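You operate a simulated robot arm through the tools that you are given. There is no shell and no other tool. Be economical: measure what you need, move in short steps, check, and stop when the job is done.

The job below is to be done with a simulated two-armed robot. You get a single attempt, and the scene is never put back.

TASK
Pick up the voltage tester with one hand, pass it to the other hand and put it on the top of the jug stand. Set down upright: voltage tester.

It is judged by the outcome, as a careful person would: the job done as asked, and still so three seconds after it is handed in. It fails if anything else is knocked over, pushed out of place, dropped, spilled or broken.

THE ROBOT
Two 7-joint arms with two-finger grippers on one trunk, on a base that drives. Base frame: it is fixed to the floor where the robot stands at the start and does not move with it; the origin is under the middle of the robot, x ahead of it, y to its left, z up; the surface under the hand at the start is at about z = 800. Lengths are in mm, angles in rad, forces in N, time in s.
The left shoulder is at the start at [60, 123, 945], the right one opposite. With the tool pointing down near the work surface each hand reaches from about 360 to 800 mm from the robot's upright axis, wherever it stands, measured 20 degrees to its own side. Places, roughly: top of the jug stand [2100, 3300, 800]. Payload 1.47 kg a hand.
Tool frame (each hand has its own): the origin (TCP) lies between the finger pads and is the grasp point; the fingertips stand 16 mm ahead of it; z points along the fingers, y is the line along which they close. Largest opening 87 mm; the body of the gripper starts 55 mm behind the TCP.
Orientation is that of the tool frame in the base frame, as [roll, pitch, yaw] about the fixed x, y, z axes, in that order (R = Rz(yaw) Ry(pitch) Rx(roll)). With the fingers straight down and closing along the base's y, the tool's x points along the base's -x, its y along +y and its z along -z.

THE INTERFACE
- The arms move only by the tool play_rows. It takes "left_rows", "right_rows" or both (then of equal length, played together; a hand with none holds still); each is a list of rows, each a list of 7 numbers: the turn, a rotation vector about the tool's x, y, z in rad, then the shift along the tool's x, y, z in mm, then the finger opening in mm, from 0 to 87. In form: [[rx, ry, rz, dx, dy, dz, hand], ...]. A call has 1 to 12 rows; each row shifts and turns the commanded pose from where the row before left it, along the tool's axes as they then stand. Each row takes 0.2 s and may step no farther than 50 mm and 0.15 rad from the row before; otherwise, or with a gripper value out of range, the whole call is refused. A pose out of reach is approached as far as the arm can. The call stops where the force on the tool passes 40 N (or 10 N more than at its start, if that is more) or the arm is blocked; 0.2 s more then pass. The fingers move at their own pace (about 153 mm/s each) and stop on an object; they squeeze with about 25 N. The grip force told is the motor's: it shows also when the fingers shut on nothing. Time passes only in rows, and 0.2 s behind the last, so rows that do not move let the fingers close. The reply holds the time, the measured pose of the TCP, the force on the tool along the base axes, the opening and the grip force, in the units named above and with some noise, with the torque about the TCP (base axes, N m) and any sound that the robot's microphone picked up.
- Cameras (640 x 400 px; columns grow to the right, rows downward): "scene" is now at [90.2, -23.8, 1504]; the picture's right is [-0.27, -0.96, 0.00], its down [-0.68, 0.19, -0.71] and it looks along [0.69, -0.19, -0.70] (base axes); focal length 278 px, centre (320, 200). "left" rides on the left gripper at [73, -12, -90] in its tool frame; the picture's right is [0.16, 0.99, 0.00], its down [-0.72, 0.12, -0.68] and it looks along [-0.67, 0.11, 0.73] (tool axes); focal length 247 px, centre (320, 200). "right" rides on the right gripper at [73, 12, -90] in its tool frame; the picture's right is [-0.16, 0.99, 0.00], its down [-0.72, -0.12, -0.68] and it looks along [-0.67, -0.11, 0.73] (tool axes); focal length 247 px, centre (320, 200). There is no depth. A picture from a camera that has moved, and an enlarged one, comes with that camera's place and axes in the base frame and with its lens.
- capture(camera): a new picture of that camera. It takes no simulated time.
- move_column(by): slides the trunk up (or, below 0, down) by that many mm; the arms and the scene camera ride with it, the base frame stays. It gives what a move gives, with no picture.
- roll_base(legs): drives the robot by 1 to 6 legs, each [ahead, left, turn to the left] in mm, mm and rad, along the robot's own axes; the way and the turn of a leg run together, so that a leg with both is an arc; at most 1500 mm and 3.142 rad a leg. The arms and the cameras ride along, it lands a little off, and it stops where it bumps. It gives what a move gives.
- head_to(pan, tilt): turns the head with the scene camera to pan (to the left, within 2.094 rad either way) and tilt (down, from -0.506 to 1.204), counted from straight ahead of the robot. It gives what a move gives.
- close_up(camera, box): a new picture of the part [left, top, right, bottom] of that camera's present view, enlarged. It takes no simulated time.
- close_job(): hands the job in; it is judged then, once.

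Go step by step. Nothing tells you exact positions but the pictures and the camera data: compare them with the known pose of the tool, close in by small moves and look again before you grip or let go. The budget is 120 turns and 100 pictures, counting those below and the enlarged ones. Unless the task says otherwise, let go and move clear before handing in, and close with one line.

The tools are called after "Emit:" as a command line: name --argument value ..., lists and objects as JSON in quotes. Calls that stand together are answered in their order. play_rows: Moves the arms, as the interface text tells. Its arguments: {"type":"object","properties":{"left_rows":{"type":"array","items":{"type":"array","items":{"type":"number"}}},"right_rows":{"type":"array","items":{"type":"array","items":{"type":"number"}}}},"required":[]} The other tools are called the same way: move_column (by) slides the trunk up or down; roll_base (legs) drives the base; head_to (pan, tilt) turns the head that bears the scene camera; capture (camera) takes a picture; close_up (camera, box) takes an enlarged picture of a part of a camera's view; close_job () hands the job in.

At the start:

```text
time_s: 0.0
left_tool_pos: [621.2, 128.4, 1042.5]
left_tcp_rot: [3.141, 0.001, 3.141]
left_wrist_force: [-0.6, 0.2, -0.1]
left_torque: [-0.01, -0.03, -0.03]
left_width: 86.9
left_gripper_force: 0.0
right_tool_pos: [496.9, -395.1, 1095.5]
right_tcp_rot: [3.141, 0.0, -3.141]
right_wrist_force: [0.5, 0.8, -0.1]
right_torque: [-0.03, 0.04, 0.01]
right_width: 87.2
right_gripper_force: 0.0
trunk travel left (down, up): [-100.0, 130.0]
robot x, y, heading: [1.4, -1.1, -0.001]
head pan, tilt: [-0.276, 0.778]
```

scene: 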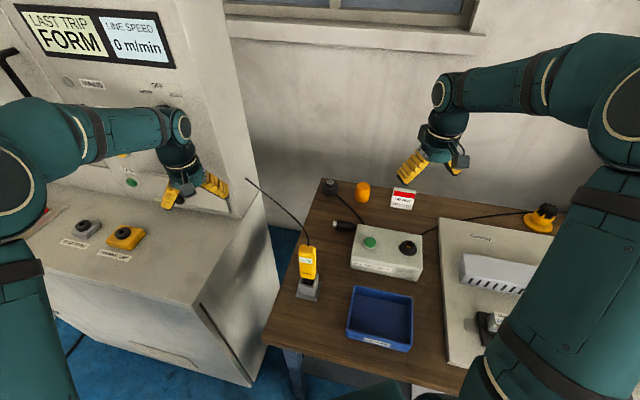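
right: 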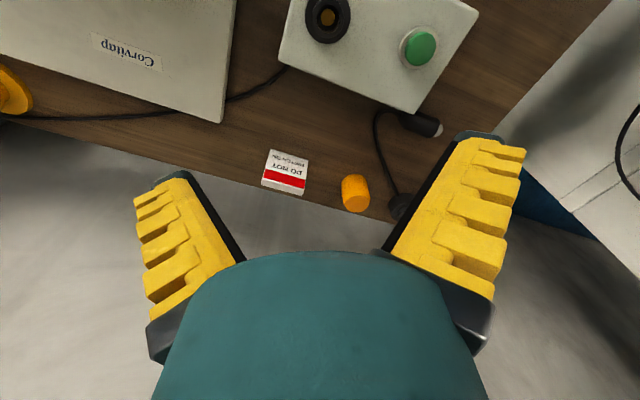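
left: 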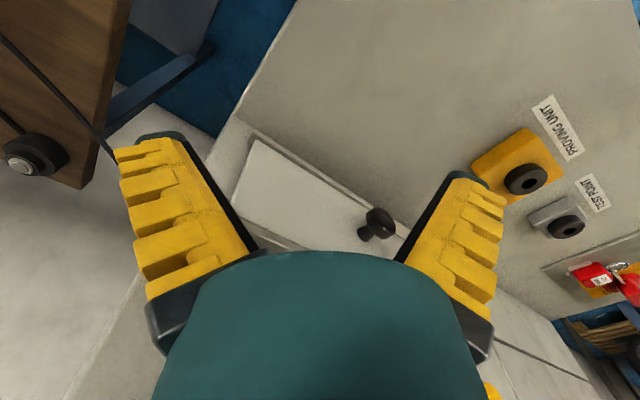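

I see a yellow device with a lead standing in a grey holder on the bench, probably the voltage tester. I'll take an enlarged look.

Emit:
close_up --camera "scene" --box '[230, 160, 430, 360]'

Emit:
head_to --pan 1.0 --tilt 0.3

Emit:
capture --camera "scene"

```text
2.00 times, centred on (330, 260) of scene
camera zoom: at [90.2, -23.8, 1504.0], right [-0.27, -0.96, 0.0], down [-0.68, 0.19, -0.71], along [0.69, -0.19, -0.7], focal length 557 px, centre (300, 80)
```

zoom: 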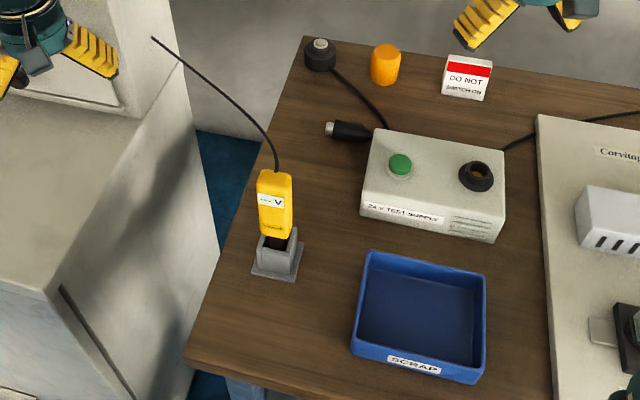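

```text
time_s: 1.4
left_tool_pos: [621.6, 127.3, 1041.3]
left_tcp_rot: [3.141, -0.001, 3.14]
left_wrist_force: [0.3, 0.1, -0.6]
left_torque: [-0.04, 0.0, -0.04]
left_width: 87.0
left_gripper_force: 0.0
right_tool_pos: [496.1, -394.4, 1095.7]
right_tcp_rot: [-3.14, 0.0, -3.141]
right_wrist_force: [0.0, 0.2, 0.4]
right_torque: [0.02, -0.01, 0.01]
right_width: 87.1
right_gripper_force: 0.0
trunk travel left (down, up): [-100.0, 130.0]
robot x, y, heading: [5.6, 3.1, -0.0]
head pan, tilt: [1.0, 0.3]
```

```text
95 pictures are left
camera scene: at [62.2, 76.9, 1546.7], right [0.84, -0.54, 0.0], down [-0.16, -0.25, -0.96], along [0.52, 0.8, -0.3], focal length 278 px, centre (320, 200)
```

scene: 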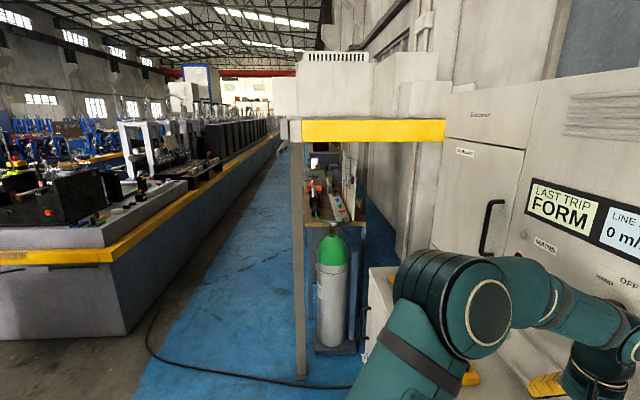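

The yellow tester stands in a grey holder near (435, -85), with its top about z = 1030. Now I'll look toward the jug stand.

Emit:
close_up --camera "scene" --box '[240, 110, 440, 235]'

Emit:
close_up --camera "scene" --box '[0, 110, 300, 400]'

Emit:
close_up --camera "right" --box '[240, 0, 640, 240]'

```text
3.20 times, centred on (340, 172) of scene
camera zoom: at [62.2, 76.9, 1546.7], right [0.84, -0.54, 0.0], down [-0.16, -0.25, -0.96], along [0.52, 0.8, -0.3], focal length 891 px, centre (256, 288)
```

zoom: 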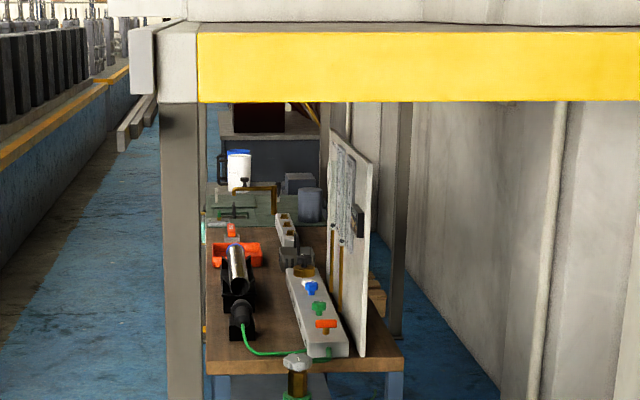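

```text
1.38 times, centred on (150, 255) of scene
camera zoom: at [62.2, 76.9, 1546.7], right [0.84, -0.54, 0.0], down [-0.16, -0.25, -0.96], along [0.52, 0.8, -0.3], focal length 384 px, centre (554, 124)
```

zoom: 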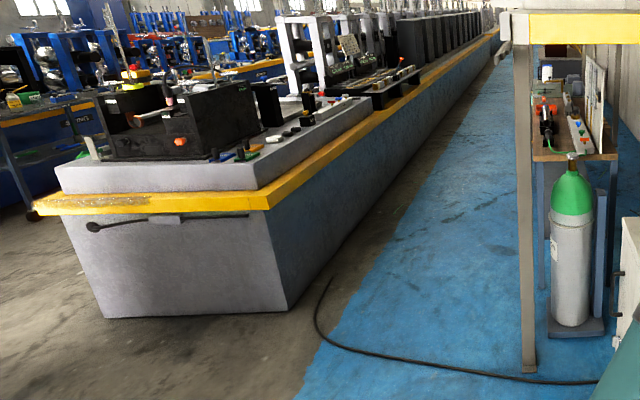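

```text
1.60 times, centred on (440, 120) of right
camera zoom: at [423.3, -383.5, 1185.8], right [0.16, 0.99, 0.0], down [0.72, -0.12, 0.68], along [0.67, -0.11, -0.73], focal length 395 px, centre (128, 328)
```

zoom: 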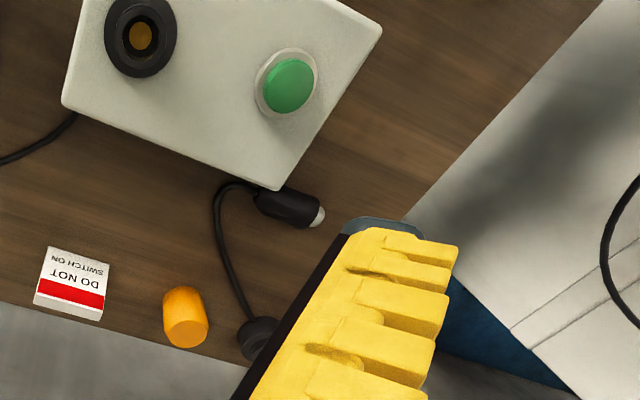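

The tester is a grip-sized box with a lead on top. The jug stand seems to be the green table past the workbench under the shelf. I'll check behind me before backing up, and view the tester closer.

Emit:
head_to --pan 2.09 --tilt 0.6

Emit:
capture --camera "scene"

Emit:
head_to --pan -0.2 --tilt 1.0

Emit:
close_up --camera "scene" --box '[220, 50, 420, 250]'

```text
time_s: 2.8
left_tool_pos: [620.6, 128.2, 1041.4]
left_tcp_rot: [-3.141, -0.001, -3.141]
left_wrist_force: [-0.1, 0.2, -0.1]
left_torque: [-0.01, 0.01, 0.02]
left_width: 86.9
left_gripper_force: 0.0
right_tool_pos: [496.7, -395.3, 1096.1]
right_tcp_rot: [3.14, 0.0, -3.141]
right_wrist_force: [0.1, -0.9, -0.5]
right_torque: [-0.02, 0.0, 0.05]
right_width: 87.2
right_gripper_force: 0.0
trunk travel left (down, up): [-100.0, 130.0]
robot x, y, heading: [0.2, 3.5, -0.005]
head pan, tilt: [2.089, 0.6]
```

```text
91 pictures are left
camera scene: at [-32.0, 75.2, 1519.2], right [0.87, 0.49, 0.0], down [0.28, -0.49, -0.83], along [-0.41, 0.72, -0.56], focal length 278 px, centre (320, 200)
```

scene: 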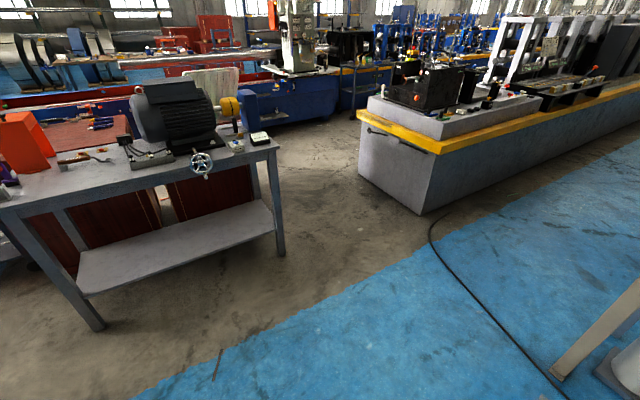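

```text
time_s: 4.9
left_tool_pos: [621.1, 128.7, 1040.8]
left_tcp_rot: [3.14, 0.0, -3.141]
left_wrist_force: [0.2, 0.1, -0.2]
left_torque: [-0.02, 0.0, 0.0]
left_width: 86.8
left_gripper_force: 0.0
right_tool_pos: [495.7, -394.1, 1095.8]
right_tcp_rot: [-3.141, 0.001, 3.141]
right_wrist_force: [0.3, -0.4, -0.1]
right_torque: [-0.01, -0.01, 0.0]
right_width: 86.8
right_gripper_force: 0.0
trunk travel left (down, up): [-100.0, 130.0]
robot x, y, heading: [0.8, -1.6, 0.001]
head pan, tilt: [-0.201, 1.0]
```

```text
2.00 times, centred on (320, 150) of scene
camera zoom: at [80.0, -15.5, 1487.2], right [-0.2, -0.98, 0.0], down [-0.82, 0.17, -0.54], along [0.53, -0.11, -0.84], focal length 557 px, centre (320, 300)
```

zoom: 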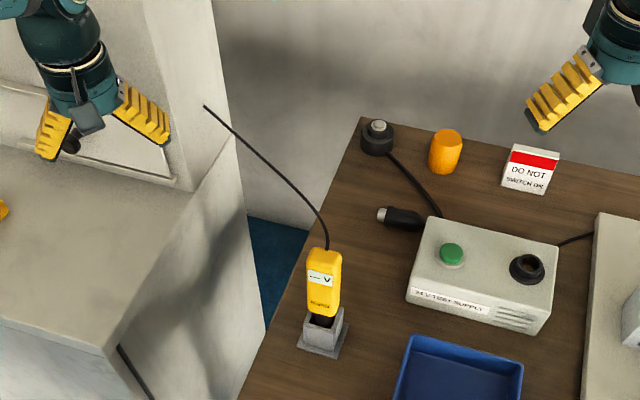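

Plenty of space behind. I want the tester's yaw more exactly, so one tight enlargement.

Emit:
close_up --camera "scene" --box '[290, 160, 350, 235]'

Emit:
close_up --camera "left" --box '[0, 0, 200, 200]'

```text
5.33 times, centred on (320, 198) of scene
camera zoom: at [80.0, -15.5, 1487.2], right [-0.2, -0.98, 0.0], down [-0.82, 0.17, -0.54], along [0.53, -0.11, -0.84], focal length 1484 px, centre (320, 213)
```

zoom: 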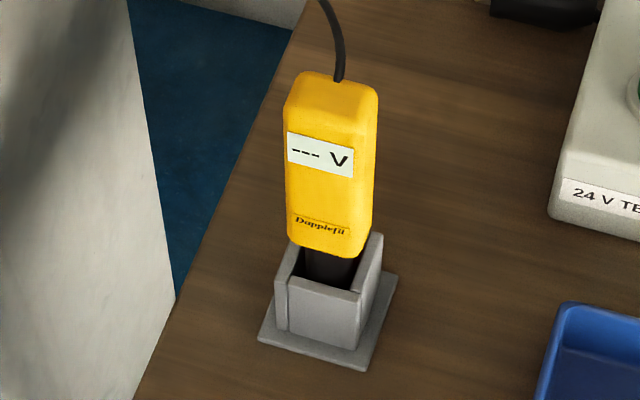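

```text
2.00 times, centred on (100, 100) of left
camera zoom: at [548.0, 115.9, 1130.1], right [-0.16, 0.99, 0.0], down [0.72, 0.12, 0.68], along [0.67, 0.11, -0.73], focal length 494 px, centre (760, 400)
```

zoom: 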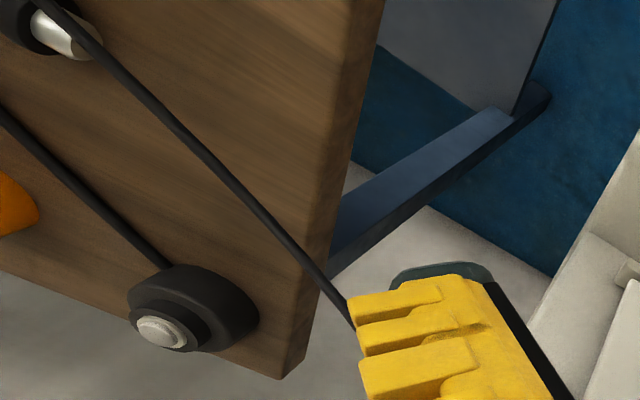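

The tester is centred near (454, -98), turned about -31° in yaw. Its yellow body spans about z 880–990, 38 wide and 28 deep. I'll back the base 180 mm for elbow room, then bring the right hand in from the right.

Emit:
roll_base --legs '[[-180, 0, 0]]'

```text
time_s: 6.4
left_tool_pos: [440.6, 128.5, 1041.6]
left_tcp_rot: [-3.14, 0.002, -3.141]
left_wrist_force: [-1.1, 0.1, -0.1]
left_torque: [-0.01, 0.0, 0.0]
left_width: 87.0
left_gripper_force: 0.0
right_tool_pos: [316.0, -394.8, 1096.7]
right_tcp_rot: [-3.141, 0.003, -3.14]
right_wrist_force: [-0.5, -0.1, 0.5]
right_torque: [-0.02, 0.02, -0.02]
right_width: 87.0
right_gripper_force: 0.1
trunk travel left (down, up): [-100.0, 130.0]
robot x, y, heading: [-179.2, -2.7, 0.001]
head pan, tilt: [-0.201, 1.0]
```

Turning the right hand: yaw 59°, then tilt to 25° below horizontal.

Emit:
play_rows --right_rows '[[0, 0, -0.148, 0, 0, 0, 87], [0, 0, -0.148, 0, 0, 0, 87], [0, 0, -0.148, 0, 0, 0, 87], [0, 0, -0.148, 0, 0, 0, 87], [0, 0, -0.148, 0, 0, 0, 87], [0, 0, -0.148, 0, 0, 0, 87], [0, 0, -0.147, 0, 0, 0, 87]]'

Emit:
play_rows --right_rows '[[0, -0.142, 0, 0, 0, 0, 87], [0, -0.142, 0, 0, 0, 0, 87], [0, -0.142, 0, 0, 0, 0, 87], [0, -0.142, 0, 0, 0, 0, 87], [0, -0.142, 0, 0, 0, 0, 87], [0, -0.142, 0, 0, 0, 0, 87], [0, -0.142, 0, 0, 0, 0, 87], [0, -0.14, 0, 0, 0, 0, 87]]'

Emit:
capture --camera "right"

Emit:
capture --camera "scene"

```text
time_s: 8.0
left_tool_pos: [440.1, 130.6, 1039.7]
left_tcp_rot: [3.141, 0.0, -3.139]
left_wrist_force: [0.6, 0.1, 0.0]
left_torque: [0.05, 0.02, -0.03]
left_width: 87.1
left_gripper_force: 0.0
right_tool_pos: [317.9, -394.7, 1097.2]
right_tcp_rot: [3.142, 0.001, -2.104]
right_wrist_force: [-0.1, -0.4, 0.1]
right_torque: [0.01, -0.03, 0.01]
right_width: 87.1
right_gripper_force: 0.1
trunk travel left (down, up): [-100.0, 130.0]
robot x, y, heading: [-181.5, 0.2, 0.005]
head pan, tilt: [-0.201, 1.0]
```

```text
time_s: 9.8
left_tool_pos: [441.4, 128.6, 1041.5]
left_tcp_rot: [3.141, 0.0, 3.141]
left_wrist_force: [0.0, -0.1, 0.1]
left_torque: [0.02, -0.02, 0.02]
left_width: 86.9
left_gripper_force: 0.0
right_tool_pos: [316.2, -396.2, 1094.9]
right_tcp_rot: [-3.14, 1.136, -2.103]
right_wrist_force: [0.3, -0.1, 0.2]
right_torque: [-0.05, 0.03, -0.02]
right_width: 87.0
right_gripper_force: 0.1
trunk travel left (down, up): [-100.0, 130.0]
robot x, y, heading: [-177.5, -0.1, -0.001]
head pan, tilt: [-0.201, 1.0]
```

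```text
87 pictures are left
camera right: at [249.5, -485.5, 1067.8], right [-0.82, 0.56, 0.14], down [-0.06, -0.33, 0.94], along [0.58, 0.76, 0.3], focal length 247 px, centre (320, 200)
```

right: 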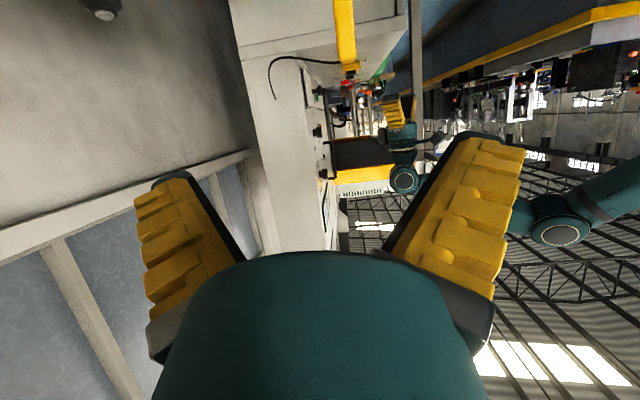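

```text
86 pictures are left
camera scene: at [-100.1, -16.0, 1487.2], right [-0.2, -0.98, 0.0], down [-0.82, 0.17, -0.54], along [0.53, -0.11, -0.84], focal length 278 px, centre (320, 200)
```

scene: 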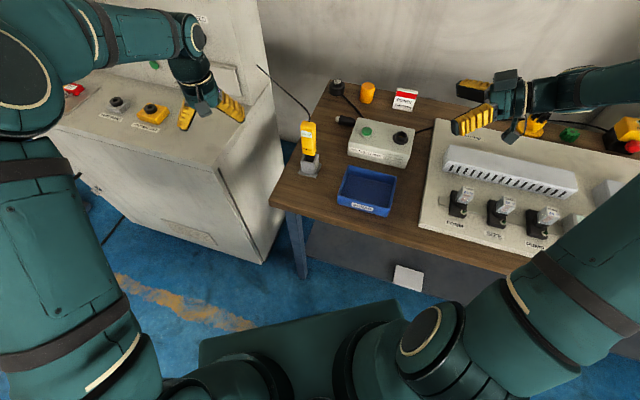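

Triangulating the tester from the new position.

Emit:
close_up --camera "scene" --box '[250, 60, 350, 190]'

Emit:
close_up --camera "right" --box '[240, 0, 400, 110]'

```text
3.08 times, centred on (300, 125) of scene
camera zoom: at [-100.1, -16.0, 1487.2], right [-0.2, -0.98, 0.0], down [-0.82, 0.17, -0.54], along [0.53, -0.11, -0.84], focal length 856 px, centre (382, 431)
```

zoom: 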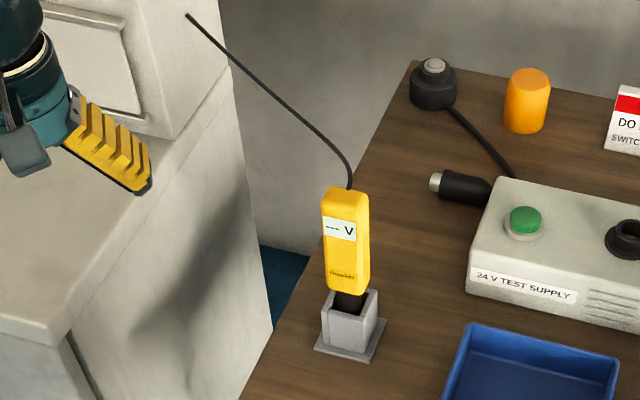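

```text
3.64 times, centred on (320, 55) of right
camera zoom: at [249.5, -485.5, 1067.8], right [-0.82, 0.56, 0.14], down [-0.06, -0.33, 0.94], along [0.58, 0.76, 0.3], focal length 898 px, centre (320, 727)
```

zoom: 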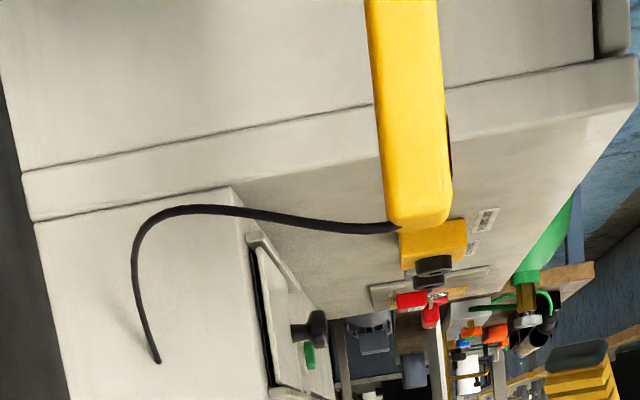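

Three views agree: the tester centre is (453, -99), with yellow from z 880 to 990 and the lead leaving the top backward. I'll move to a pre-grasp 120 mm short with the opening reduced to 58.

Emit:
play_rows --right_rows '[[0, 0, 0, -3.0, 5.6, 38.2, 58], [0, 0, 0, -3.0, 5.6, 38.2, 58], [0, 0, 0, -3.0, 5.6, 38.2, 58], [0, 0, 0, -3.0, 5.6, 38.2, 58], [0, 0, 0, -3.0, 5.6, 38.2, 58], [0, 0, 0, -3.0, 5.6, 38.2, 58]]'

Emit:
capture --camera "right"

Emit:
close_up --camera "scene" --box '[250, 60, 450, 190]'

```text
time_s: 11.2
left_tool_pos: [441.1, 129.7, 1040.8]
left_tcp_rot: [3.141, 0.001, -3.14]
left_wrist_force: [-0.8, -0.6, -0.6]
left_torque: [0.03, 0.03, -0.04]
left_width: 87.3
left_gripper_force: 0.0
right_tool_pos: [398.9, -192.9, 1015.6]
right_tcp_rot: [-3.142, 1.133, -2.106]
right_wrist_force: [0.8, 0.0, 0.4]
right_torque: [-0.04, 0.02, -0.03]
right_width: 62.5
right_gripper_force: 3.4
trunk travel left (down, up): [-100.0, 130.0]
robot x, y, heading: [-178.7, -2.4, 0.002]
head pan, tilt: [-0.201, 1.0]
```

```text
83 pictures are left
camera right: at [330.7, -282.4, 987.6], right [-0.82, 0.56, 0.14], down [-0.06, -0.33, 0.94], along [0.58, 0.76, 0.3], focal length 247 px, centre (320, 200)
```

right: 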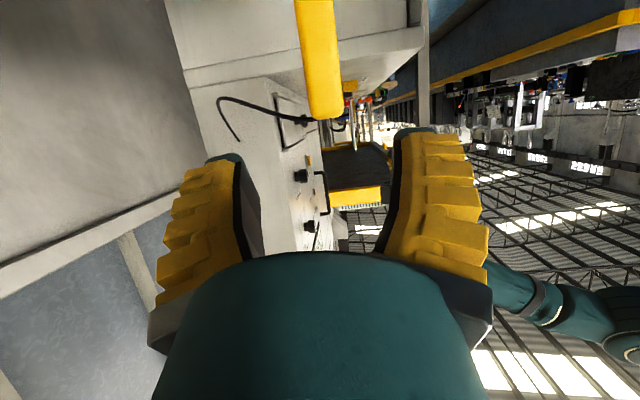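

```text
3.08 times, centred on (350, 125) of scene
camera zoom: at [-99.6, -15.3, 1487.1], right [-0.2, -0.98, 0.0], down [-0.83, 0.17, -0.54], along [0.53, -0.11, -0.84], focal length 856 px, centre (228, 431)
```

zoom: 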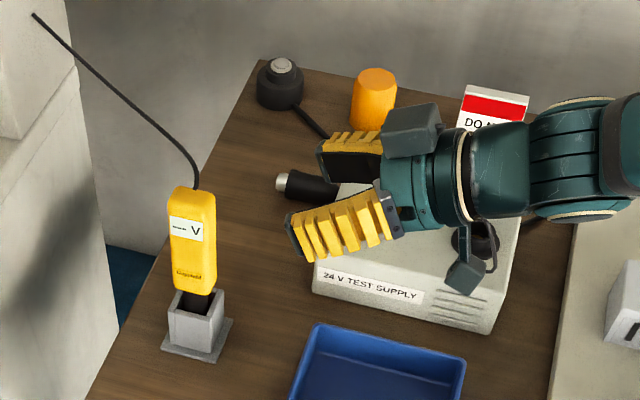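

The aim looks right, so I advance onto the body.

Emit:
play_rows --right_rows '[[0, 0, 0, 0.7, 0.4, 24, 60], [0, 0, 0, 0.7, 0.4, 24, 60], [0, 0, 0, 0.7, 0.4, 24, 60], [0, 0, 0, 0.6, 0.3, 24, 60], [0, 0, 0, 0, 0, 24, 60], [0, 0, 0, 0, 0, 0, 60]]'

Emit:
capture --camera "right"

Emit:
close_up --camera "scene" --box '[260, 90, 380, 190]'

```text
time_s: 12.6
left_tool_pos: [439.5, 128.7, 1040.3]
left_tcp_rot: [3.141, 0.0, -3.141]
left_wrist_force: [0.9, -0.2, 0.0]
left_torque: [0.03, 0.01, 0.0]
left_width: 86.9
left_gripper_force: 0.0
right_tool_pos: [452.0, -99.8, 963.2]
right_tcp_rot: [-3.14, 1.134, -2.103]
right_wrist_force: [-0.4, -0.5, -0.1]
right_torque: [0.0, -0.01, 0.01]
right_width: 64.7
right_gripper_force: 2.4
trunk travel left (down, up): [-100.0, 130.0]
robot x, y, heading: [-183.3, 1.1, 0.001]
head pan, tilt: [-0.201, 1.0]
```

```text
81 pictures are left
camera right: at [383.3, -189.3, 934.8], right [-0.82, 0.56, 0.14], down [-0.06, -0.33, 0.94], along [0.58, 0.76, 0.3], focal length 247 px, centre (320, 200)
```

right: 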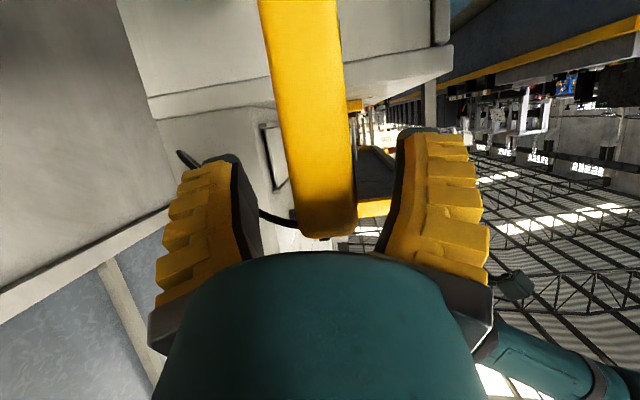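

```text
4.00 times, centred on (320, 140) of scene
camera zoom: at [-100.7, -15.6, 1487.3], right [-0.2, -0.98, 0.0], down [-0.82, 0.17, -0.54], along [0.53, -0.11, -0.84], focal length 1113 px, centre (320, 440)
```

zoom: 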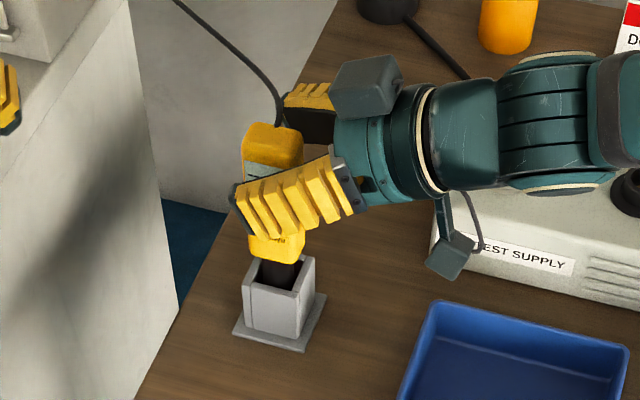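

The tester sits centred between the pads. Closing.

Emit:
play_rows --right_rows '[[0, 0, 0, 0, 0, 0, 40], [0, 0, 0, 0, 0, 0, 20], [0, 0, 0, 0, 0, 0, 10], [0, 0, 0, 0, 0, 0, 10]]'

Emit:
close_up --camera "scene" --box '[260, 90, 380, 190]'

```text
time_s: 13.6
left_tool_pos: [440.0, 128.6, 1041.3]
left_tcp_rot: [3.141, 0.0, 3.141]
left_wrist_force: [0.3, 0.2, 0.4]
left_torque: [-0.03, 0.02, -0.02]
left_width: 87.4
left_gripper_force: 0.1
right_tool_pos: [450.9, -99.4, 962.6]
right_tcp_rot: [-3.139, 1.134, -2.102]
right_wrist_force: [-1.7, -1.2, 5.3]
right_torque: [-0.3, 0.28, 0.01]
right_width: 21.4
right_gripper_force: 24.7
trunk travel left (down, up): [-100.0, 130.0]
robot x, y, heading: [-181.2, 2.0, 0.003]
head pan, tilt: [-0.201, 1.0]
```

```text
4.00 times, centred on (320, 140) of scene
camera zoom: at [-100.9, -15.7, 1487.3], right [-0.2, -0.98, 0.0], down [-0.82, 0.17, -0.54], along [0.53, -0.11, -0.84], focal length 1113 px, centre (320, 440)
```

zoom: 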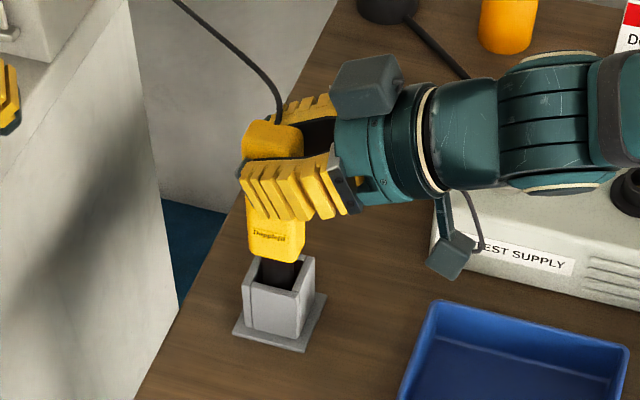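

Gripped. Lifting straight up by 30 mm, then checking that the holder stays.

Emit:
play_rows --right_rows '[[0, 0, 0, -9.1, 0, -4.2, 10], [0, 0, 0, -9.1, 0, -4.2, 10], [0, 0, 0, -9.1, 0, -4.2, 10]]'

Emit:
close_up --camera "scene" --box '[260, 90, 380, 190]'

```text
time_s: 14.4
left_tool_pos: [440.1, 128.9, 1041.4]
left_tcp_rot: [-3.141, 0.0, -3.14]
left_wrist_force: [-0.5, 0.1, -0.7]
left_torque: [0.0, 0.0, 0.01]
left_width: 87.0
left_gripper_force: 0.1
right_tool_pos: [451.4, -99.3, 991.6]
right_tcp_rot: [-3.14, 1.136, -2.104]
right_wrist_force: [0.0, 0.5, -1.0]
right_torque: [0.0, 0.01, 0.0]
right_width: 19.4
right_gripper_force: 25.1
trunk travel left (down, up): [-100.0, 130.0]
robot x, y, heading: [-186.4, -3.0, 0.003]
head pan, tilt: [-0.201, 1.0]
```

```text
4.00 times, centred on (320, 140) of scene
camera zoom: at [-100.4, -15.4, 1487.2], right [-0.2, -0.98, 0.0], down [-0.82, 0.17, -0.54], along [0.53, -0.11, -0.84], focal length 1113 px, centre (320, 440)
```

zoom: 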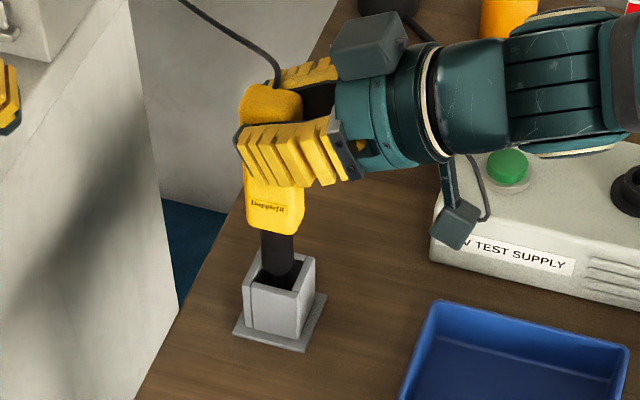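

It rises cleanly, and the black stem below is narrow. Continuing the lift by 110 mm.

Emit:
play_rows --right_rows '[[0, 0, 0, -18.1, 0, -8.5, 10], [0, 0, 0, -18.1, 0, -8.5, 10], [0, 0, 0, -18.1, 0, -8.5, 10], [0, 0, 0, -18.1, 0, -8.5, 10], [0, 0, 0, -18.1, 0, -8.5, 10], [0, 0, 0, -9, 0, -4.2, 10]]'

Emit:
close_up --camera "scene" --box '[220, 50, 400, 190]'

Emit:
capture --camera "left"

```text
time_s: 15.8
left_tool_pos: [441.8, 130.0, 1041.3]
left_tcp_rot: [-3.14, 0.001, -3.14]
left_wrist_force: [0.4, 0.8, -0.4]
left_torque: [-0.01, 0.0, 0.02]
left_width: 86.9
left_gripper_force: 0.1
right_tool_pos: [451.7, -100.2, 1103.4]
right_tcp_rot: [-3.14, 1.134, -2.103]
right_wrist_force: [0.0, 0.0, -2.0]
right_torque: [-0.01, -0.01, -0.01]
right_width: 19.6
right_gripper_force: 24.5
trunk travel left (down, up): [-100.0, 130.0]
robot x, y, heading: [-179.2, -0.5, 0.002]
head pan, tilt: [-0.201, 1.0]
```

```text
2.86 times, centred on (310, 120) of scene
camera zoom: at [-100.2, -15.5, 1487.2], right [-0.2, -0.98, 0.0], down [-0.82, 0.17, -0.54], along [0.53, -0.11, -0.84], focal length 795 px, centre (349, 429)
```

zoom: 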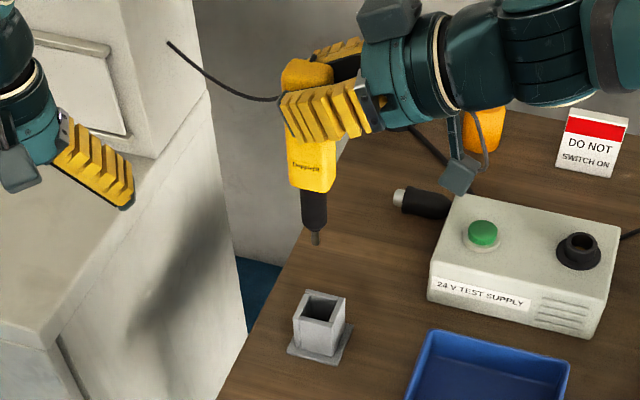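

```text
76 pictures are left
camera left: at [367.7, 116.4, 1130.1], right [-0.16, 0.99, 0.0], down [0.72, 0.12, 0.68], along [0.67, 0.11, -0.73], focal length 247 px, centre (320, 200)
```

left: 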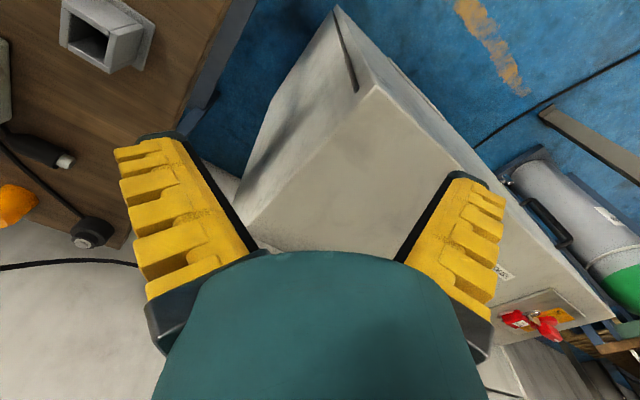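

The tester ends in a narrow probe tip, so I need to see what the jug stand offers before deciding how to place it. I'll back off, turn toward the aisle with the arms clear, and look.

Emit:
roll_base --legs '[[-350, 0, 0], [0, 0, 1.1]]'

Emit:
head_to --pan -0.15 --tilt 0.35

Emit:
capture --camera "scene"

```text
time_s: 20.9
left_tool_pos: [-374.7, 612.8, 1041.9]
left_tcp_rot: [-3.141, 0.0, -2.028]
left_wrist_force: [0.9, -0.6, 0.1]
left_torque: [0.03, 0.01, -0.01]
left_width: 86.9
left_gripper_force: 0.1
right_tool_pos: [-166.0, 520.0, 1102.4]
right_tcp_rot: [-3.141, 1.134, -0.993]
right_wrist_force: [-0.1, -0.4, -1.9]
right_torque: [-0.03, -0.01, 0.01]
right_width: 20.0
right_gripper_force: 25.0
trunk travel left (down, up): [-100.0, 130.0]
robot x, y, heading: [-532.9, -2.4, 1.117]
head pan, tilt: [-0.201, 1.0]
```

```text
time_s: 21.9
left_tool_pos: [-375.9, 613.3, 1041.8]
left_tcp_rot: [-3.14, 0.0, -2.028]
left_wrist_force: [-0.4, -0.2, 0.6]
left_torque: [0.02, 0.02, -0.02]
left_width: 87.4
left_gripper_force: 0.1
right_tool_pos: [-166.0, 521.7, 1102.0]
right_tcp_rot: [-3.141, 1.135, -0.993]
right_wrist_force: [0.0, 0.3, -1.8]
right_torque: [0.03, -0.04, -0.02]
right_width: 19.7
right_gripper_force: 25.2
trunk travel left (down, up): [-100.0, 130.0]
robot x, y, heading: [-535.6, -1.4, 1.108]
head pan, tilt: [-0.15, 0.351]
```

```text
75 pictures are left
camera scene: at [-475.1, 82.8, 1541.9], right [0.82, -0.57, 0.0], down [-0.2, -0.28, -0.94], along [0.54, 0.77, -0.34], focal length 278 px, centre (320, 200)
```

scene: 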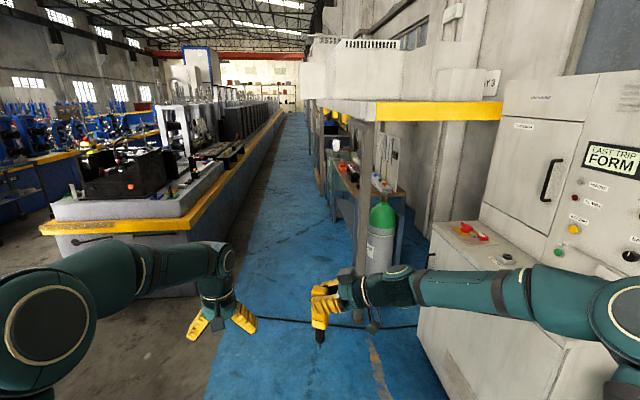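

Emit:
close_up --camera "scene" --box '[290, 95, 420, 215]'

Emit:
close_up --camera "scene" --box '[280, 230, 420, 360]'

```text
3.33 times, centred on (355, 155) of scene
camera zoom: at [-475.1, 82.8, 1541.9], right [0.82, -0.57, 0.0], down [-0.2, -0.28, -0.94], along [0.54, 0.77, -0.34], focal length 928 px, centre (203, 350)
```

zoom: 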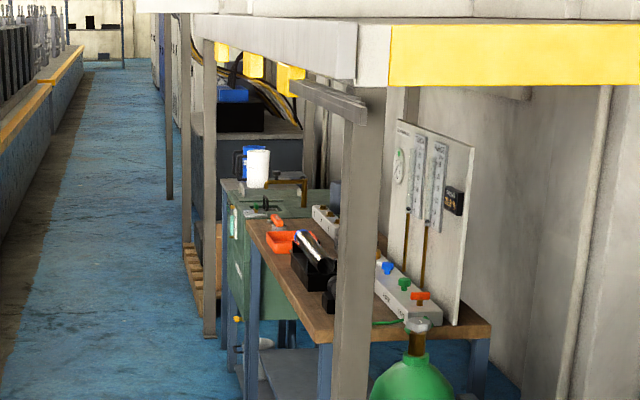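

```text
3.08 times, centred on (350, 295) of scene
camera zoom: at [-475.1, 82.8, 1541.9], right [0.82, -0.57, 0.0], down [-0.2, -0.28, -0.94], along [0.54, 0.77, -0.34], focal length 856 px, centre (228, -92)
```

zoom: 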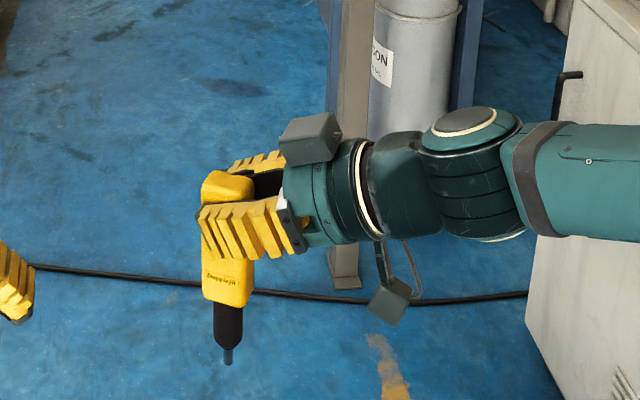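

The jug stand is the green cabinet carrying a white jug, set back between the shelf posts. I'll drive up the middle of the aisle in stages.

Emit:
roll_base --legs '[[0, 0, 0.065], [1500, 0, 0], [200, 0, 0], [0, 0, -0.13]]'

Emit:
head_to --pan -0.25 --tilt 0.35

Emit:
capture --camera "scene"

```text
time_s: 31.5
left_tool_pos: [331.3, 2150.8, 1041.6]
left_tcp_rot: [3.141, 0.0, -2.109]
left_wrist_force: [0.0, -0.3, 0.4]
left_torque: [-0.02, 0.01, -0.01]
left_width: 86.8
left_gripper_force: 0.0
right_tool_pos: [533.4, 2042.2, 1102.1]
right_tcp_rot: [-3.141, 1.135, -1.072]
right_wrist_force: [2.1, -0.4, -1.8]
right_torque: [-0.02, -0.01, -0.02]
right_width: 19.8
right_gripper_force: 24.9
trunk travel left (down, up): [-100.0, 130.0]
robot x, y, heading: [125.3, 1551.0, 1.031]
head pan, tilt: [-0.15, 0.351]
```

```text
time_s: 32.2
left_tool_pos: [331.8, 2151.1, 1041.9]
left_tcp_rot: [-3.142, 0.001, -2.109]
left_wrist_force: [-0.2, -0.9, 0.2]
left_torque: [0.02, 0.01, 0.01]
left_width: 87.0
left_gripper_force: 0.0
right_tool_pos: [533.1, 2042.5, 1102.7]
right_tcp_rot: [-3.141, 1.133, -1.074]
right_wrist_force: [0.3, 0.3, -1.3]
right_torque: [0.0, -0.04, -0.02]
right_width: 19.6
right_gripper_force: 25.6
trunk travel left (down, up): [-100.0, 130.0]
robot x, y, heading: [123.3, 1552.5, 1.038]
head pan, tilt: [-0.25, 0.351]
```

```text
72 pictures are left
camera scene: at [197.2, 1624.1, 1542.0], right [0.71, -0.71, 0.0], down [-0.24, -0.24, -0.94], along [0.66, 0.66, -0.34], focal length 278 px, centre (320, 200)
```

scene: 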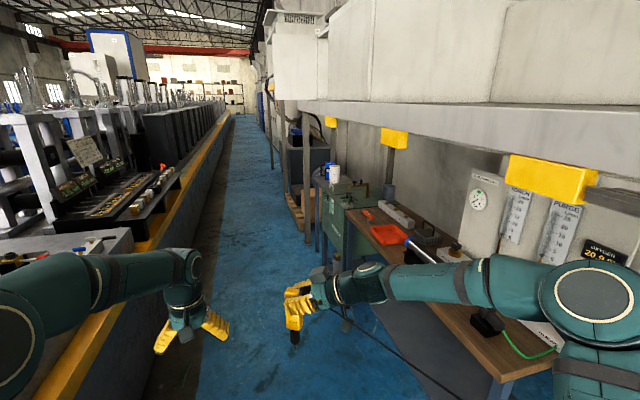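

The aisle is clear and I'm centred in it. I'll continue 1300 mm ahead.

Emit:
roll_base --legs '[[1300, 0, 0]]'

Emit:
head_to --pan -0.6 --tilt 0.5

Emit:
capture --camera "scene"

```text
time_s: 38.8
left_tool_pos: [1001.2, 3276.1, 1041.0]
left_tcp_rot: [3.142, -0.001, -2.108]
left_wrist_force: [0.1, -0.4, 0.8]
left_torque: [0.0, -0.01, -0.01]
left_width: 87.0
left_gripper_force: 0.0
right_tool_pos: [1203.0, 3168.1, 1102.9]
right_tcp_rot: [-3.141, 1.135, -1.073]
right_wrist_force: [0.1, 0.5, -1.6]
right_torque: [-0.02, 0.01, -0.02]
right_width: 19.8
right_gripper_force: 25.5
trunk travel left (down, up): [-100.0, 130.0]
robot x, y, heading: [790.6, 2678.3, 1.031]
head pan, tilt: [-0.25, 0.351]
```

```text
time_s: 39.6
left_tool_pos: [1000.8, 3276.1, 1041.4]
left_tcp_rot: [-3.141, 0.001, -2.109]
left_wrist_force: [0.2, 0.5, 0.0]
left_torque: [0.03, -0.03, 0.01]
left_width: 86.9
left_gripper_force: 0.0
right_tool_pos: [1203.1, 3167.9, 1103.3]
right_tcp_rot: [-3.142, 1.136, -1.073]
right_wrist_force: [0.9, -0.1, -0.8]
right_torque: [0.02, 0.03, 0.02]
right_width: 19.6
right_gripper_force: 25.4
trunk travel left (down, up): [-100.0, 130.0]
robot x, y, heading: [794.6, 2671.3, 1.03]
head pan, tilt: [-0.6, 0.499]
```

```text
71 pictures are left
camera scene: at [883.7, 2721.5, 1528.3], right [0.42, -0.91, 0.0], down [-0.43, -0.2, -0.88], along [0.8, 0.37, -0.48], focal length 278 px, centre (320, 200)
```

scene: 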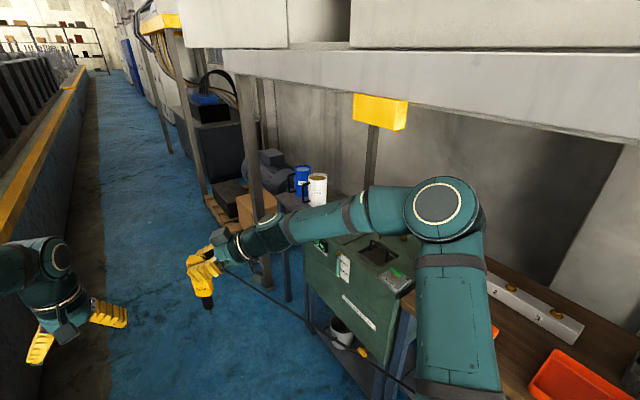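

Emit:
close_up --camera "scene" --box '[220, 130, 420, 280]'

```text
2.67 times, centred on (320, 205) of scene
camera zoom: at [883.7, 2721.5, 1528.3], right [0.42, -0.91, 0.0], down [-0.43, -0.2, -0.88], along [0.8, 0.37, -0.48], focal length 742 px, centre (320, 187)
```

zoom: 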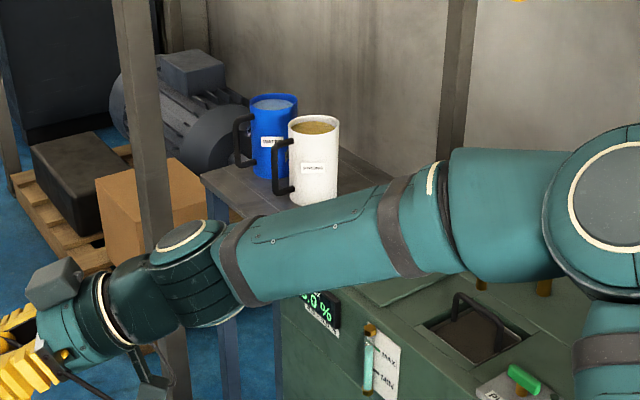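

The stand carries a blue and a white jug holding liquid. I need to see the rest of its top, so I'll move on 550 mm.

Emit:
roll_base --legs '[[550, 0, 0]]'

Emit:
head_to --pan -0.95 --tilt 0.65

Emit:
capture --camera "scene"

```text
time_s: 42.8
left_tool_pos: [1281.8, 3743.8, 1040.4]
left_tcp_rot: [3.14, 0.001, -2.111]
left_wrist_force: [0.0, 1.0, -1.2]
left_torque: [-0.01, -0.02, -0.02]
left_width: 87.1
left_gripper_force: 0.0
right_tool_pos: [1484.2, 3635.8, 1101.9]
right_tcp_rot: [3.139, 1.134, -1.075]
right_wrist_force: [0.4, -0.4, -1.0]
right_torque: [-0.03, 0.0, 0.01]
right_width: 19.9
right_gripper_force: 25.1
trunk travel left (down, up): [-100.0, 130.0]
robot x, y, heading: [1074.5, 3143.4, 1.03]
head pan, tilt: [-0.6, 0.499]
```

```text
time_s: 43.6
left_tool_pos: [1280.9, 3743.2, 1041.4]
left_tcp_rot: [-3.141, -0.001, -2.111]
left_wrist_force: [-0.3, 0.4, 1.0]
left_torque: [0.01, -0.04, 0.0]
left_width: 87.1
left_gripper_force: 0.0
right_tool_pos: [1483.2, 3634.6, 1102.4]
right_tcp_rot: [3.14, 1.133, -1.075]
right_wrist_force: [-1.0, 0.7, -1.7]
right_torque: [-0.02, -0.03, 0.01]
right_width: 19.6
right_gripper_force: 25.7
trunk travel left (down, up): [-100.0, 130.0]
robot x, y, heading: [1069.7, 3144.4, 1.033]
head pan, tilt: [-0.949, 0.649]
```

```text
69 pictures are left
camera scene: at [1166.8, 3158.3, 1514.9], right [0.08, -1.0, 0.0], down [-0.6, -0.05, -0.8], along [0.79, 0.07, -0.6], focal length 278 px, centre (320, 200)
```

scene: 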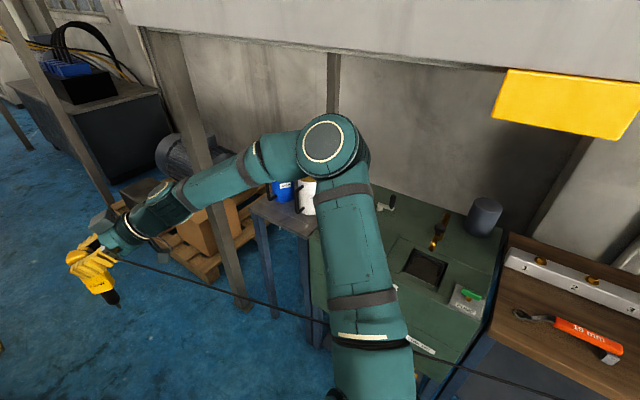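

A dark line runs from near the tester to the lower right. I need to know whether it is the lead or something being dragged.

Emit:
close_up --camera "scene" --box '[40, 200, 340, 390]'

Emit:
capture --camera "left"

Emit:
capture --camera "right"

```text
2.11 times, centred on (190, 295) of scene
camera zoom: at [1166.8, 3158.3, 1514.9], right [0.08, -1.0, 0.0], down [-0.6, -0.05, -0.8], along [0.79, 0.07, -0.6], focal length 586 px, centre (594, 0)
```

zoom: 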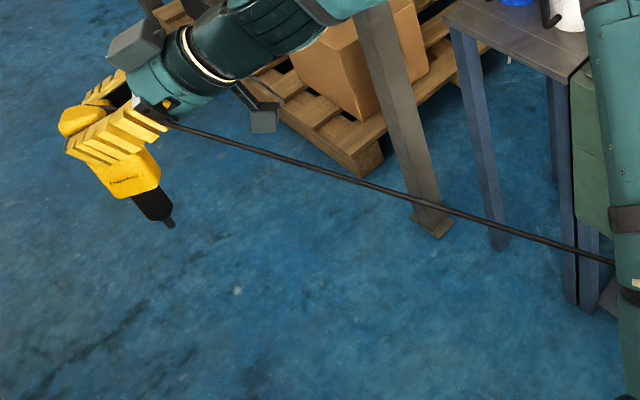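

```text
67 pictures are left
camera left: at [1254.2, 3673.7, 1130.2], right [-0.93, 0.37, 0.0], down [0.27, 0.68, 0.68], along [0.25, 0.63, -0.73], focal length 247 px, centre (320, 200)
```

left: 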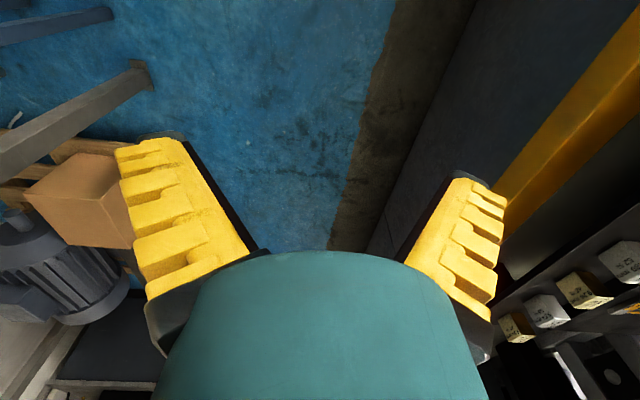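

```text
66 pictures are left
camera right: at [1525.7, 3530.8, 1074.4], right [-0.9, -0.41, 0.14], down [0.25, -0.22, 0.94], along [-0.36, 0.89, 0.3], focal length 247 px, centre (320, 200)
```

right: 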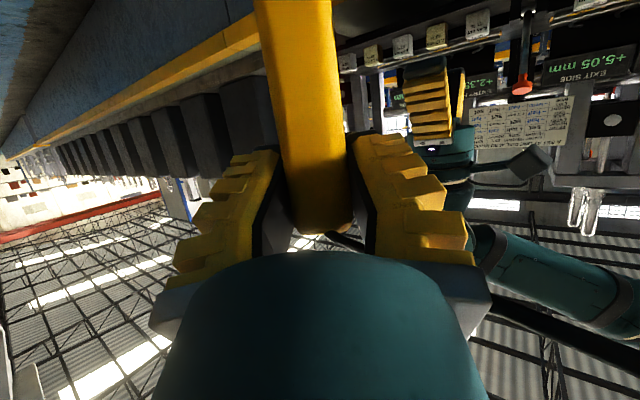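

The lead looks stretched. I'll look back to see where its other end goes.

Emit:
head_to --pan -2.0 --tilt 0.45

Emit:
capture --camera "scene"

```text
time_s: 44.9
left_tool_pos: [1281.7, 3743.1, 1041.9]
left_tcp_rot: [3.141, 0.0, -2.112]
left_wrist_force: [0.6, -0.7, 0.0]
left_torque: [-0.04, 0.02, -0.02]
left_width: 87.0
left_gripper_force: 0.0
right_tool_pos: [1483.5, 3635.2, 1103.2]
right_tcp_rot: [3.141, 1.133, -1.076]
right_wrist_force: [0.6, -0.4, -1.7]
right_torque: [0.01, 0.03, -0.02]
right_width: 19.6
right_gripper_force: 25.4
trunk travel left (down, up): [-100.0, 130.0]
robot x, y, heading: [1070.3, 3146.7, 1.037]
head pan, tilt: [-2.0, 0.45]
```

```text
65 pictures are left
camera scene: at [1132.4, 3075.4, 1532.8], right [-0.82, -0.57, 0.0], down [-0.25, 0.36, -0.9], along [0.51, -0.74, -0.44], focal length 278 px, centre (320, 200)
```

scene: 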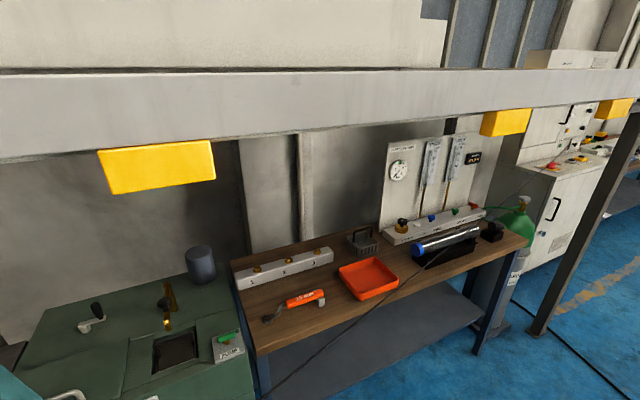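

The lead trails from the console without any noticeable force, so it is not a hindrance. I'll turn toward the stand so that it sits between the arms; they stay inside the aisle.

Emit:
roll_base --legs '[[0, 0, -0.88]]'

Emit:
head_to --pan 0.0 --tilt 0.6

Emit:
capture --camera "scene"

```text
time_s: 47.5
left_tool_pos: [1667.7, 3365.0, 1041.6]
left_tcp_rot: [3.141, -0.001, -2.988]
left_wrist_force: [-0.3, 0.1, 0.1]
left_torque: [0.03, -0.02, -0.04]
left_width: 86.9
left_gripper_force: 0.1
right_tool_pos: [1713.2, 3140.3, 1102.0]
right_tcp_rot: [3.141, 1.134, -1.955]
right_wrist_force: [-0.2, 1.2, -2.3]
right_torque: [0.03, -0.04, 0.0]
right_width: 19.6
right_gripper_force: 24.6
trunk travel left (down, up): [-100.0, 130.0]
robot x, y, heading: [1070.8, 3144.4, 0.158]
head pan, tilt: [-2.0, 0.45]
```

```text
time_s: 49.5
left_tool_pos: [1668.2, 3365.9, 1041.2]
left_tcp_rot: [-3.14, 0.0, -2.986]
left_wrist_force: [0.5, 0.4, 0.9]
left_torque: [0.04, 0.0, 0.0]
left_width: 87.0
left_gripper_force: 0.1
right_tool_pos: [1712.9, 3141.5, 1102.5]
right_tcp_rot: [3.141, 1.133, -1.954]
right_wrist_force: [-0.1, -0.5, -1.1]
right_torque: [-0.02, -0.02, 0.01]
right_width: 19.5
right_gripper_force: 25.7
trunk travel left (down, up): [-100.0, 130.0]
robot x, y, heading: [1071.7, 3144.4, 0.153]
head pan, tilt: [0.0, 0.6]
```

```text
64 pictures are left
camera scene: at [1172.4, 3157.3, 1519.2], right [0.15, -0.99, 0.0], down [-0.56, -0.09, -0.83], along [0.82, 0.12, -0.56], focal length 278 px, centre (320, 200)
```

scene: 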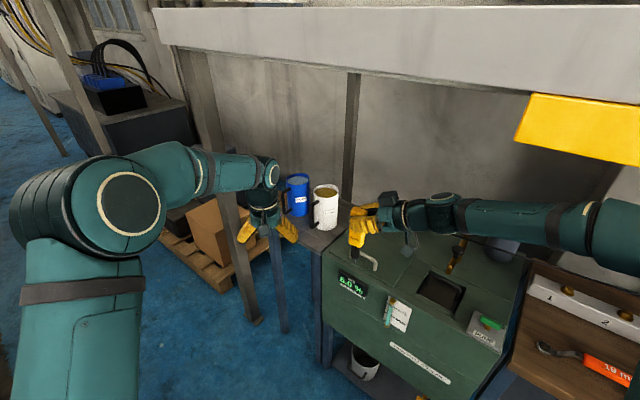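

Emit:
close_up --camera "scene" --box '[260, 150, 400, 290]'

```text
2.86 times, centred on (330, 220) of scene
camera zoom: at [1172.4, 3157.3, 1519.2], right [0.15, -0.99, 0.0], down [-0.56, -0.09, -0.83], along [0.82, 0.12, -0.56], focal length 795 px, centre (291, 143)
```

zoom: 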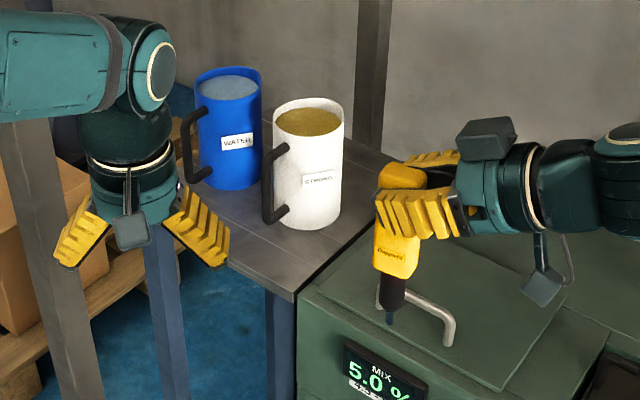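

Emit:
close_up --camera "scene" --box '[335, 190, 375, 270]'

```text
5.00 times, centred on (355, 230) of scene
camera zoom: at [1172.4, 3157.3, 1519.2], right [0.15, -0.99, 0.0], down [-0.56, -0.09, -0.83], along [0.82, 0.12, -0.56], focal length 1392 px, centre (145, 50)
```

zoom: 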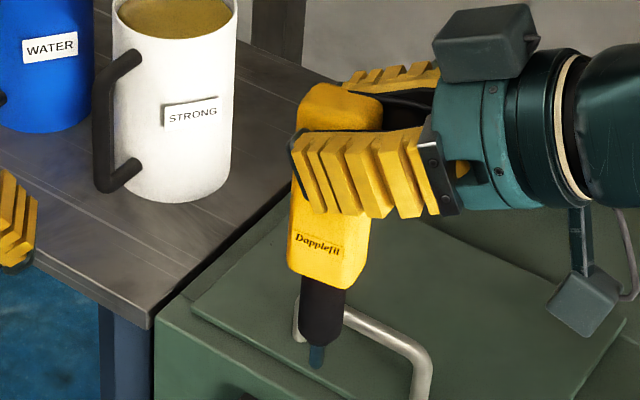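

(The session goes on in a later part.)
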